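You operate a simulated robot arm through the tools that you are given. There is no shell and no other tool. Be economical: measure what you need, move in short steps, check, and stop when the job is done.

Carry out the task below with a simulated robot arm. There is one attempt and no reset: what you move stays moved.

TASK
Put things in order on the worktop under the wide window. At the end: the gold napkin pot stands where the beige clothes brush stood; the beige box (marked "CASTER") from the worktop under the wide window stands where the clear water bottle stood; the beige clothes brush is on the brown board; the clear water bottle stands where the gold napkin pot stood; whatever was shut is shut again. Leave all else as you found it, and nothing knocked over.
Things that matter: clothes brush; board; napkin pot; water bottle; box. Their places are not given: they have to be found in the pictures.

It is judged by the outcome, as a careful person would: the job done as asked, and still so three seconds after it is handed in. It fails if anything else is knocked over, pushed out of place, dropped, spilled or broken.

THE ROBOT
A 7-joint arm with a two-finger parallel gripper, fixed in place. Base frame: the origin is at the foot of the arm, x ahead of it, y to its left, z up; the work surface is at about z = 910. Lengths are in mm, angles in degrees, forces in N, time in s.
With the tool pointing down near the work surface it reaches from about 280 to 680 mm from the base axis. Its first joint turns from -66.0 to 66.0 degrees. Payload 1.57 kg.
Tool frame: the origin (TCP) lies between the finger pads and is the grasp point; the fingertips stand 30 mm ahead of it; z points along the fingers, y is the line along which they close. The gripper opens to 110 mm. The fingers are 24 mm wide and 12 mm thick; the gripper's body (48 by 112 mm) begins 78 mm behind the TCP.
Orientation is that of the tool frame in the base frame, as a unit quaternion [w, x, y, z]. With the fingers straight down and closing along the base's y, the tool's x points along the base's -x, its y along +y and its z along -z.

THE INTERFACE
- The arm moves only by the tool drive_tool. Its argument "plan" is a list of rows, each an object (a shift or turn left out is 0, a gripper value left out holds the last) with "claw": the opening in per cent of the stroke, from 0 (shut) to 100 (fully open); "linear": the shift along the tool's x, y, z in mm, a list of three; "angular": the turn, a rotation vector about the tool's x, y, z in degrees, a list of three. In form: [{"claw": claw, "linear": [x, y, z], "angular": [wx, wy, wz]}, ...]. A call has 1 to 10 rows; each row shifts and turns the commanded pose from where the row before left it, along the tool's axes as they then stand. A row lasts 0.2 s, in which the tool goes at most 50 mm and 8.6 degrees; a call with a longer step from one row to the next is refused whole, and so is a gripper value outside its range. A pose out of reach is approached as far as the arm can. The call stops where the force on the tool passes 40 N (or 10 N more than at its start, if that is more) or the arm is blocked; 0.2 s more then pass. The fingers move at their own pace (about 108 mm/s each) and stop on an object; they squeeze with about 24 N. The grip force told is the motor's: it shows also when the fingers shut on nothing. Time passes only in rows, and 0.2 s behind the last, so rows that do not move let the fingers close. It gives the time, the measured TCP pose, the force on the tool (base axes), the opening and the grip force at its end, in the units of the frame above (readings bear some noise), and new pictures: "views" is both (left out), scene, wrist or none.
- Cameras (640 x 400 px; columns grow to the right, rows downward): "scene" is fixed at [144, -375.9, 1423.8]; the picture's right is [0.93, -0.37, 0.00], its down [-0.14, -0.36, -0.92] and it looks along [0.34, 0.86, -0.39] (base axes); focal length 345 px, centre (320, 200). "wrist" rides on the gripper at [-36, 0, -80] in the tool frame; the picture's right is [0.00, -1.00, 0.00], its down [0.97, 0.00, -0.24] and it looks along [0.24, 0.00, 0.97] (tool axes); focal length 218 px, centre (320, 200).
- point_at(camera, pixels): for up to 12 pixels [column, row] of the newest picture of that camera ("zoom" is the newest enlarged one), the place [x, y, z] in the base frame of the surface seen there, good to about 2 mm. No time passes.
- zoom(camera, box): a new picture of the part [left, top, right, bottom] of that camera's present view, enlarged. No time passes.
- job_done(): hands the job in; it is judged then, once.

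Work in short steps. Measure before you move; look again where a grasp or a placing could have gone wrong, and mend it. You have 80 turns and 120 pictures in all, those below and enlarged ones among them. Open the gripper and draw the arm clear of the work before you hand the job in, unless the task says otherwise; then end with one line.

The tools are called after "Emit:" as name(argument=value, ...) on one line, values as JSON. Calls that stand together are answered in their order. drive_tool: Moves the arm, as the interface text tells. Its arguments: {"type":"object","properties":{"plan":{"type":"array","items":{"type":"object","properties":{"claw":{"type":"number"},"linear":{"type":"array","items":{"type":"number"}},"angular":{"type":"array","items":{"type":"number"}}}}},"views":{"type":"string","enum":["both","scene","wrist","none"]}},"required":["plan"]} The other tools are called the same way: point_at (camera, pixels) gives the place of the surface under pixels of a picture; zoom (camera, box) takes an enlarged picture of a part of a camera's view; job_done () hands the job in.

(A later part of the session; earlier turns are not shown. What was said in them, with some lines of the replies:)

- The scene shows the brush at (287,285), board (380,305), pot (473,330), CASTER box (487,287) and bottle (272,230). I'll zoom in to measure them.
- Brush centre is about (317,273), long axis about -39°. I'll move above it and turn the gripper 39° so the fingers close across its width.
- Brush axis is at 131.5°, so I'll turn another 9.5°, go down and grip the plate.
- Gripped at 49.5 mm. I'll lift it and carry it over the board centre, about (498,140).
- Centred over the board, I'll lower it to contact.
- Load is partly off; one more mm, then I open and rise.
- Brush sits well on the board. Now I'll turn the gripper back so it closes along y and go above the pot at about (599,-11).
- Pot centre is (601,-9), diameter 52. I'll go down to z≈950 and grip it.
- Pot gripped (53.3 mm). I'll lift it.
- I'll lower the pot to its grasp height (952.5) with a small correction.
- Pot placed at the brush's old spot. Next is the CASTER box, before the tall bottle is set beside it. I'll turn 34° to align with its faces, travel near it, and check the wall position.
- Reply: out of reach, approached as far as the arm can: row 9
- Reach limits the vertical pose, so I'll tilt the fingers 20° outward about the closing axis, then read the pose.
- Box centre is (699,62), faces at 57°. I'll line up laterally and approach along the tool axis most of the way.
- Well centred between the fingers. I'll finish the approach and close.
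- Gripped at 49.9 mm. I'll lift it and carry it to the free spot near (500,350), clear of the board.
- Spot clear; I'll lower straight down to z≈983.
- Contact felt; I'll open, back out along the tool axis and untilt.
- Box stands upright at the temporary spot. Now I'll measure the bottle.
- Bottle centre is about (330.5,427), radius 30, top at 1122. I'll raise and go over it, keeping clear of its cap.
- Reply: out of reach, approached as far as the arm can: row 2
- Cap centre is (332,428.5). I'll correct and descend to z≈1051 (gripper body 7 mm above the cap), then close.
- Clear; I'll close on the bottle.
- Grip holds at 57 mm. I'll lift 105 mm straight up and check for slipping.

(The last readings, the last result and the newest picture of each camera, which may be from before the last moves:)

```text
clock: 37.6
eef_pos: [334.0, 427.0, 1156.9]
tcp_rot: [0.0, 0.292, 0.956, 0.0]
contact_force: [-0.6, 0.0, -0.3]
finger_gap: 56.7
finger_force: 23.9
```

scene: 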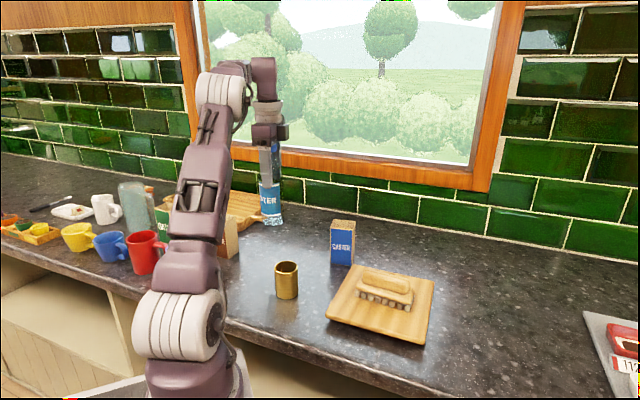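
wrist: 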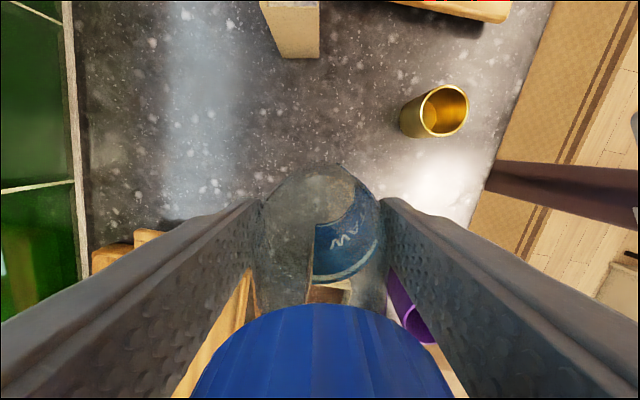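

Held firmly. Carry leg 1 goes to about (430,100), over the low board and clear of the brush.

Emit:
drive_tool(plan=[{"linear": [-32.8, -27.2, 0]}, {"linear": [-32.8, -27.2, 0]}, {"linear": [-32.8, -27.2, 0]}, {"linear": [-32.8, -27.2, 0]}, {"linear": [-32.8, -27.2, 0]}, {"linear": [-32.8, -27.2, 0]}, {"linear": [-32.8, -27.2, 0]}, {"linear": [-32.8, -27.2, 0]}, {}], views="scene")

```text
clock: 39.6
eef_pos: [432.3, 99.1, 1155.3]
tcp_rot: [0.0, 0.292, 0.956, 0.0]
contact_force: [-0.2, 0.7, 0.0]
finger_gap: 56.6
finger_force: 23.7
```

scene: 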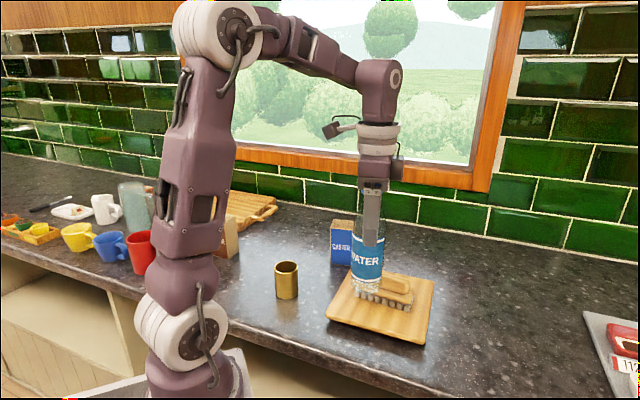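

Leg 2: out to the pot's old spot, descending in the last rows.

Emit:
drive_tool(plan=[{"linear": [-40.3, 0.9, 0]}, {"linear": [-40.3, 0.9, 0]}, {"linear": [-40.3, 0.9, 10]}, {"linear": [-40.3, 0.9, 20]}, {"linear": [-40.3, 0.9, 20]}, {}])

```text
clock: 41.0
eef_pos: [603.3, -7.4, 1103.5]
tcp_rot: [0.0, 0.291, 0.957, 0.0]
contact_force: [-0.7, -0.8, -0.3]
finger_gap: 56.4
finger_force: 24.2
```

scene: 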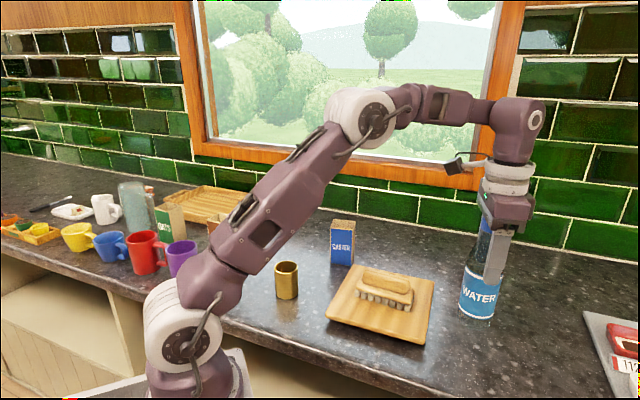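
wrist: 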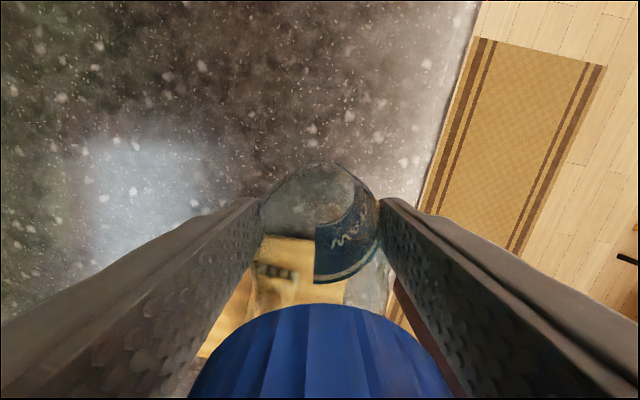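

Emit:
drive_tool(plan=[{"linear": [0, -2, 25]}, {"linear": [0, 0, 20]}, {"linear": [0, 0, 5]}, {"linear": [0, 0, 2]}, {}])

```text
clock: 42.2
eef_pos: [600.6, -9.9, 1054.1]
tcp_rot: [0.001, 0.292, 0.956, 0.001]
contact_force: [0.2, 0.0, -0.7]
finger_gap: 56.3
finger_force: 24.5
```

scene: 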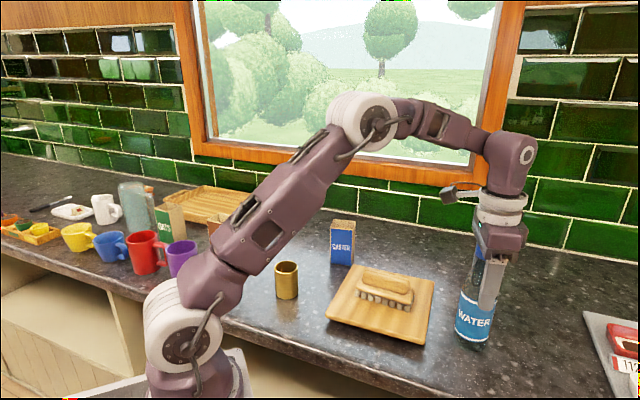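
wrist: 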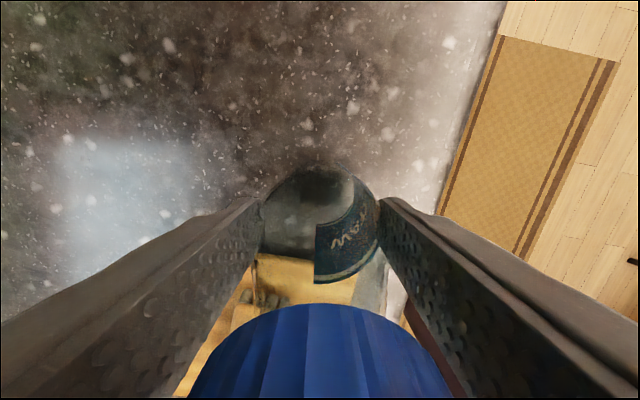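

A few mm left; I'll lower slowly.

Emit:
drive_tool(plan=[{"linear": [0, 0, 2]}, {"linear": [0, 0, 1]}, {}], views="none")

Emit:
drive_tool(plan=[{"linear": [0, 0, 1]}, {"linear": [0, 0, 1]}, {}], views="none")

Emit:
zoom(camera="scene", box=[420, 220, 540, 370])

```text
clock: 43.0
eef_pos: [600.0, -9.6, 1050.2]
tcp_rot: [0.0, 0.292, 0.956, 0.0]
contact_force: [0.4, -0.3, -0.3]
finger_gap: 56.5
finger_force: 24.0
```

```text
clock: 43.8
eef_pos: [600.3, -11.4, 1048.6]
tcp_rot: [-0.001, 0.292, 0.957, 0.001]
contact_force: [0.3, 0.9, 6.7]
finger_gap: 56.7
finger_force: 24.3
```

```text
2.67 times, centred on (480, 295) of scene
```

zoom: 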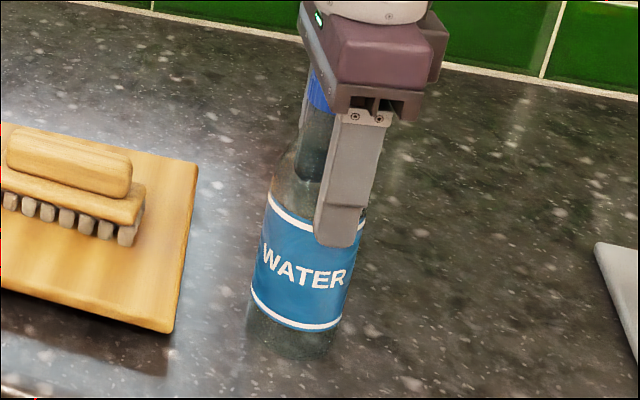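

Contact force is 6.7 N, so the bottle is standing. I'll open and rise straight up.

Emit:
drive_tool(plan=[{"claw": 100}, {"claw": 100}, {"claw": 100}, {"linear": [0, 0, -35]}, {"linear": [0, 0, -35]}, {"linear": [0, 0, -35]}])

Emit:
point_at(camera="wrist", pixels=[[320, 260], [300, 250], [320, 220]])

```text
clock: 45.2
eef_pos: [600.5, -11.5, 1152.2]
tcp_rot: [-0.001, 0.292, 0.956, -0.001]
contact_force: [-0.4, -0.5, 0.5]
finger_gap: 110.2
finger_force: 0.1
```

scene: 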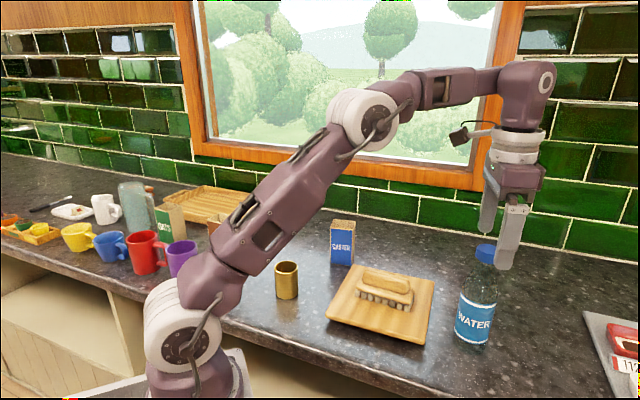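
wrist: 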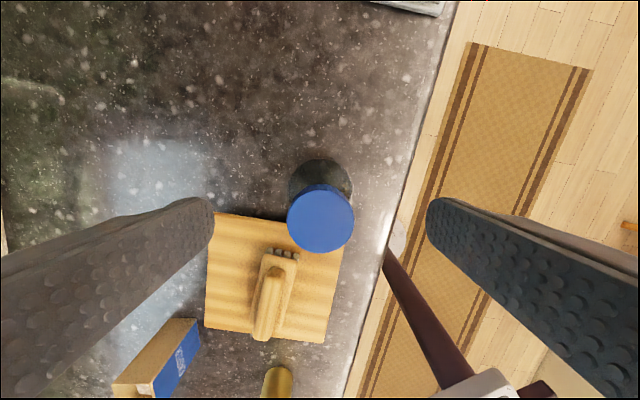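

```text
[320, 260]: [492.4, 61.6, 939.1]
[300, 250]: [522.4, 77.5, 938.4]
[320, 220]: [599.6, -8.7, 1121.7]
```

Bottle stands at (599.6,-8.7), upright. I'll back off along the open side of the fingers and go over the box.

Emit:
drive_tool(plan=[{"linear": [45, 0, -4]}, {"linear": [45, 0, -4]}, {"linear": [28.1, 34.8, 7]}, {"linear": [28.1, 34.8, 7]}, {"linear": [28.1, 34.8, 7]}, {"linear": [28.1, 34.8, 7]}, {"linear": [28.1, 34.8, 7]}, {"linear": [28.1, 34.8, 7]}, {"linear": [28.1, 34.8, 7]}, {}])

```text
clock: 47.4
eef_pos: [497.8, 351.7, 1112.7]
tcp_rot: [0.0, 0.291, 0.957, 0.001]
contact_force: [0.6, 0.1, 0.6]
finger_gap: 110.1
finger_force: 0.0
```

scene: 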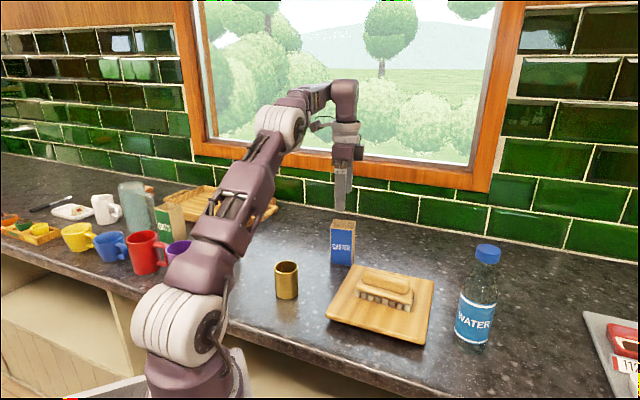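
wrist: 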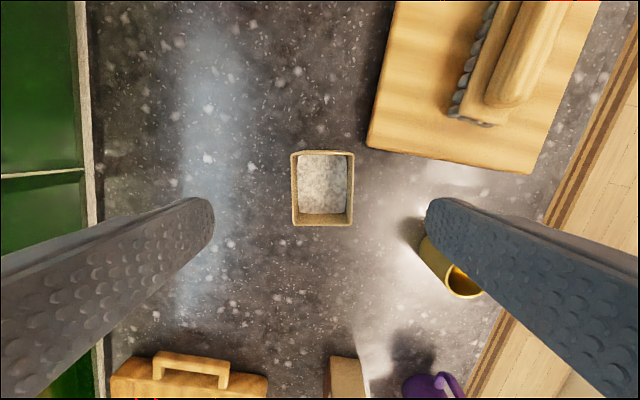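

Emit:
point_at(camera="wrist", pixels=[[293, 153], [352, 154], [352, 223], [295, 223]])

```text
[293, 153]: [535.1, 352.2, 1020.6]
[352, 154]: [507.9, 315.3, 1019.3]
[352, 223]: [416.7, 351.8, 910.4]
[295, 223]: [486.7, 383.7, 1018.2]
```

Box centre is (497.5,350). I'll descend vertically to z≈980 and grip.

Emit:
drive_tool(plan=[{"linear": [-1, -1.7, 40]}, {"linear": [0, 0, 40]}, {"linear": [0, 0, 35]}, {"linear": [0, 0, 17]}, {}, {"claw": 0}, {"claw": 0}, {"claw": 0}])

```text
clock: 49.2
eef_pos: [498.4, 351.4, 982.7]
tcp_rot: [0.0, 0.292, 0.956, 0.0]
contact_force: [0.3, -0.1, 0.0]
finger_gap: 49.9
finger_force: 24.1
```

scene: 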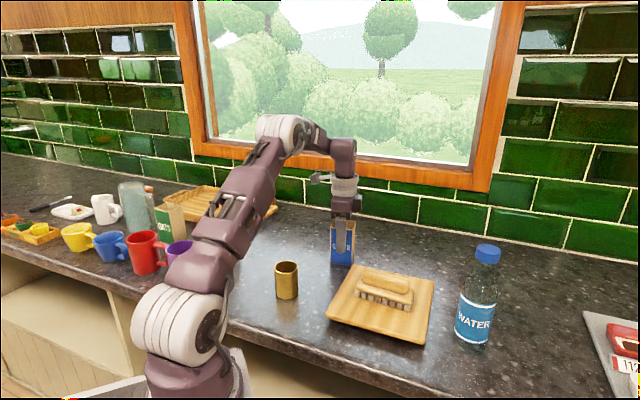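
wrist: 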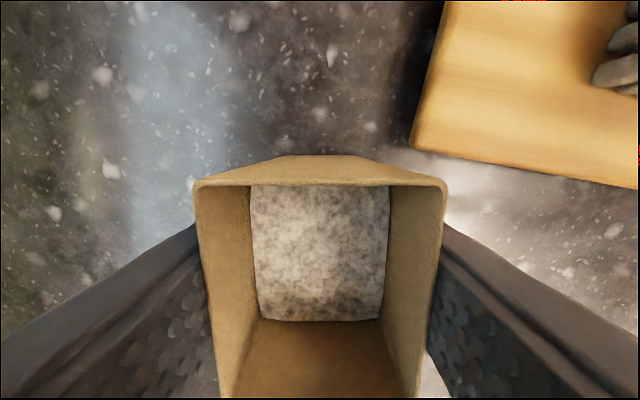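

Gripped. I'll lift 40 mm and carry it to the bottle's old spot (332,428.5).

Emit:
drive_tool(plan=[{"linear": [0, 0, -20]}, {"linear": [0, 0, -20]}, {"linear": [45.25, -7.1, 0]}, {"linear": [45.25, -7.1, 0]}, {"linear": [45.25, -7.1, 0]}, {"linear": [45.25, -7.1, 0]}, {}])

```text
clock: 50.8
eef_pos: [332.5, 426.7, 1022.4]
tcp_rot: [-0.001, 0.291, 0.957, 0.0]
contact_force: [0.9, 0.7, -2.6]
finger_gap: 49.9
finger_force: 24.4
```

scene: 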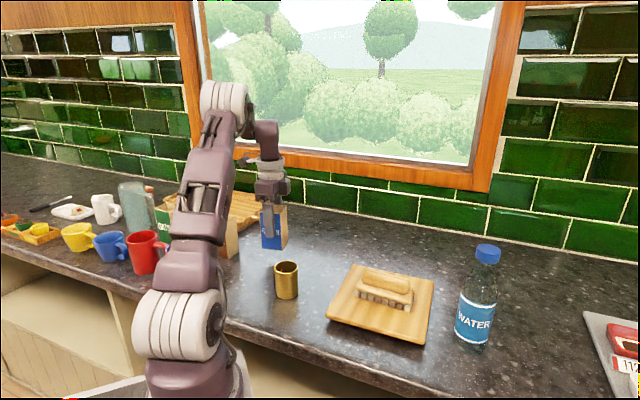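
wrist: 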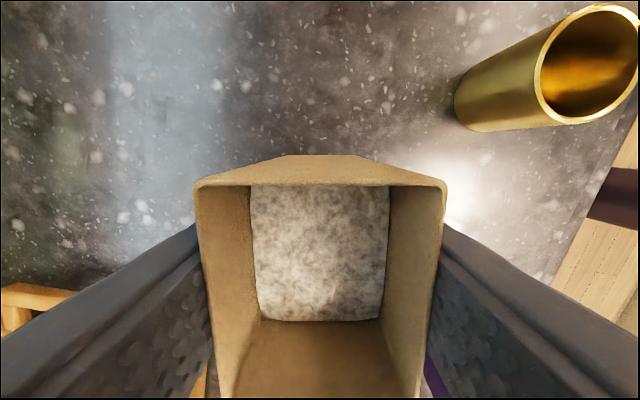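

Emit:
drive_tool(plan=[{"linear": [0.8, 1.2, 20]}, {"linear": [0, 0, 14]}, {"linear": [0, 0, 4]}, {"linear": [0, 0, 1]}, {}], views="none")

Emit:
drive_tool(plan=[{"linear": [0, 0, 1]}, {}], views="scene")

```text
clock: 52.0
eef_pos: [332.3, 426.8, 980.9]
tcp_rot: [0.0, 0.292, 0.956, 0.0]
contact_force: [-1.7, 0.1, -2.6]
finger_gap: 50.0
finger_force: 23.6
```

```text
clock: 52.6
eef_pos: [332.2, 428.6, 980.8]
tcp_rot: [-0.001, 0.291, 0.957, 0.0]
contact_force: [-1.8, -1.5, 2.7]
finger_gap: 49.7
finger_force: 23.4
```

scene: 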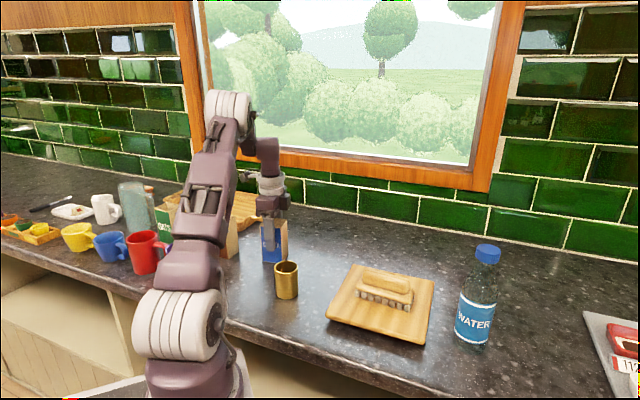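

Box is in contact with the worktop at (332,428). I'll release, rise clear, and check.

Emit:
drive_tool(plan=[{"claw": 100}, {"claw": 100}, {"claw": 100}, {"linear": [0, 0, -45]}, {"linear": [0, 0, -45]}, {"linear": [0, 0, -45]}, {"linear": [0, 0, -45]}, {}])

Emit:
zoom(camera="scene", box=[180, 170, 420, 350])

```text
clock: 54.4
eef_pos: [332.2, 425.5, 1163.0]
tcp_rot: [0.001, 0.292, 0.956, 0.001]
contact_force: [0.5, -0.1, -0.2]
finger_gap: 110.0
finger_force: 0.1
```

scene: 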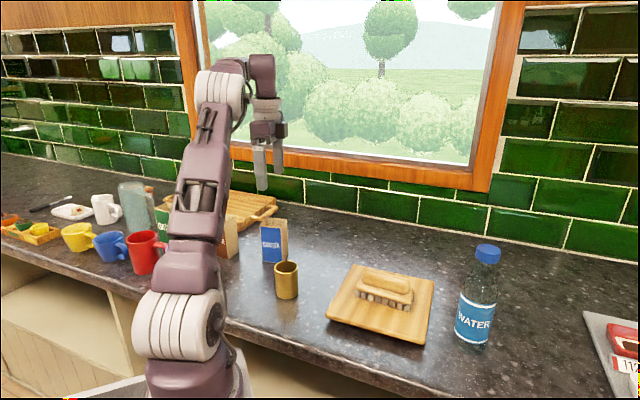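
wrist: 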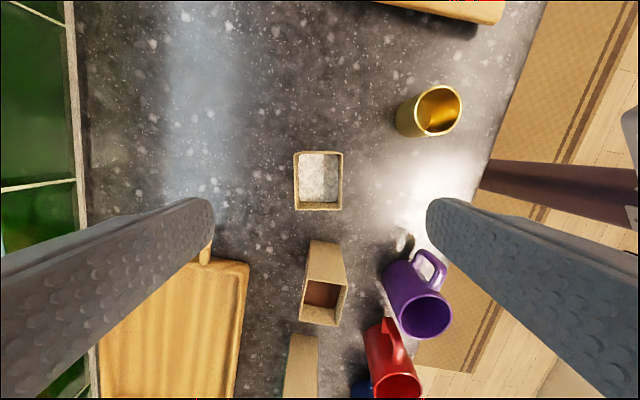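

```text
2.22 times, centred on (300, 260) of scene
```

zoom: 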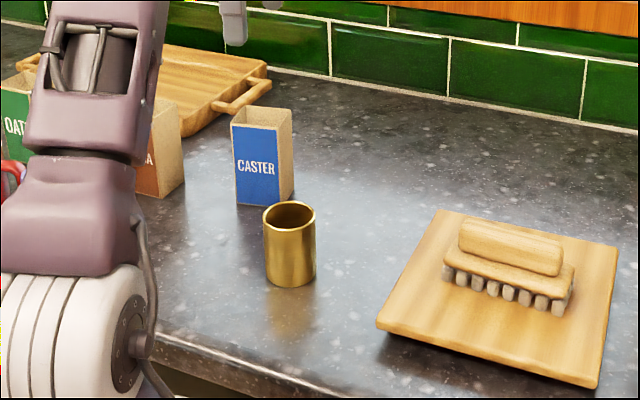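

All four items stand where the task asks, upright, and the arm is raised clear with the gripper open.

Emit:
job_done()

```text
The job is handed in.
```

The job is handed in: the brush is on the brown board, the gold pot is at the brush's old spot, the water bottle is at the pot's old spot and the CASTER box is at the bottle's old spot; nothing was knocked over or opened.
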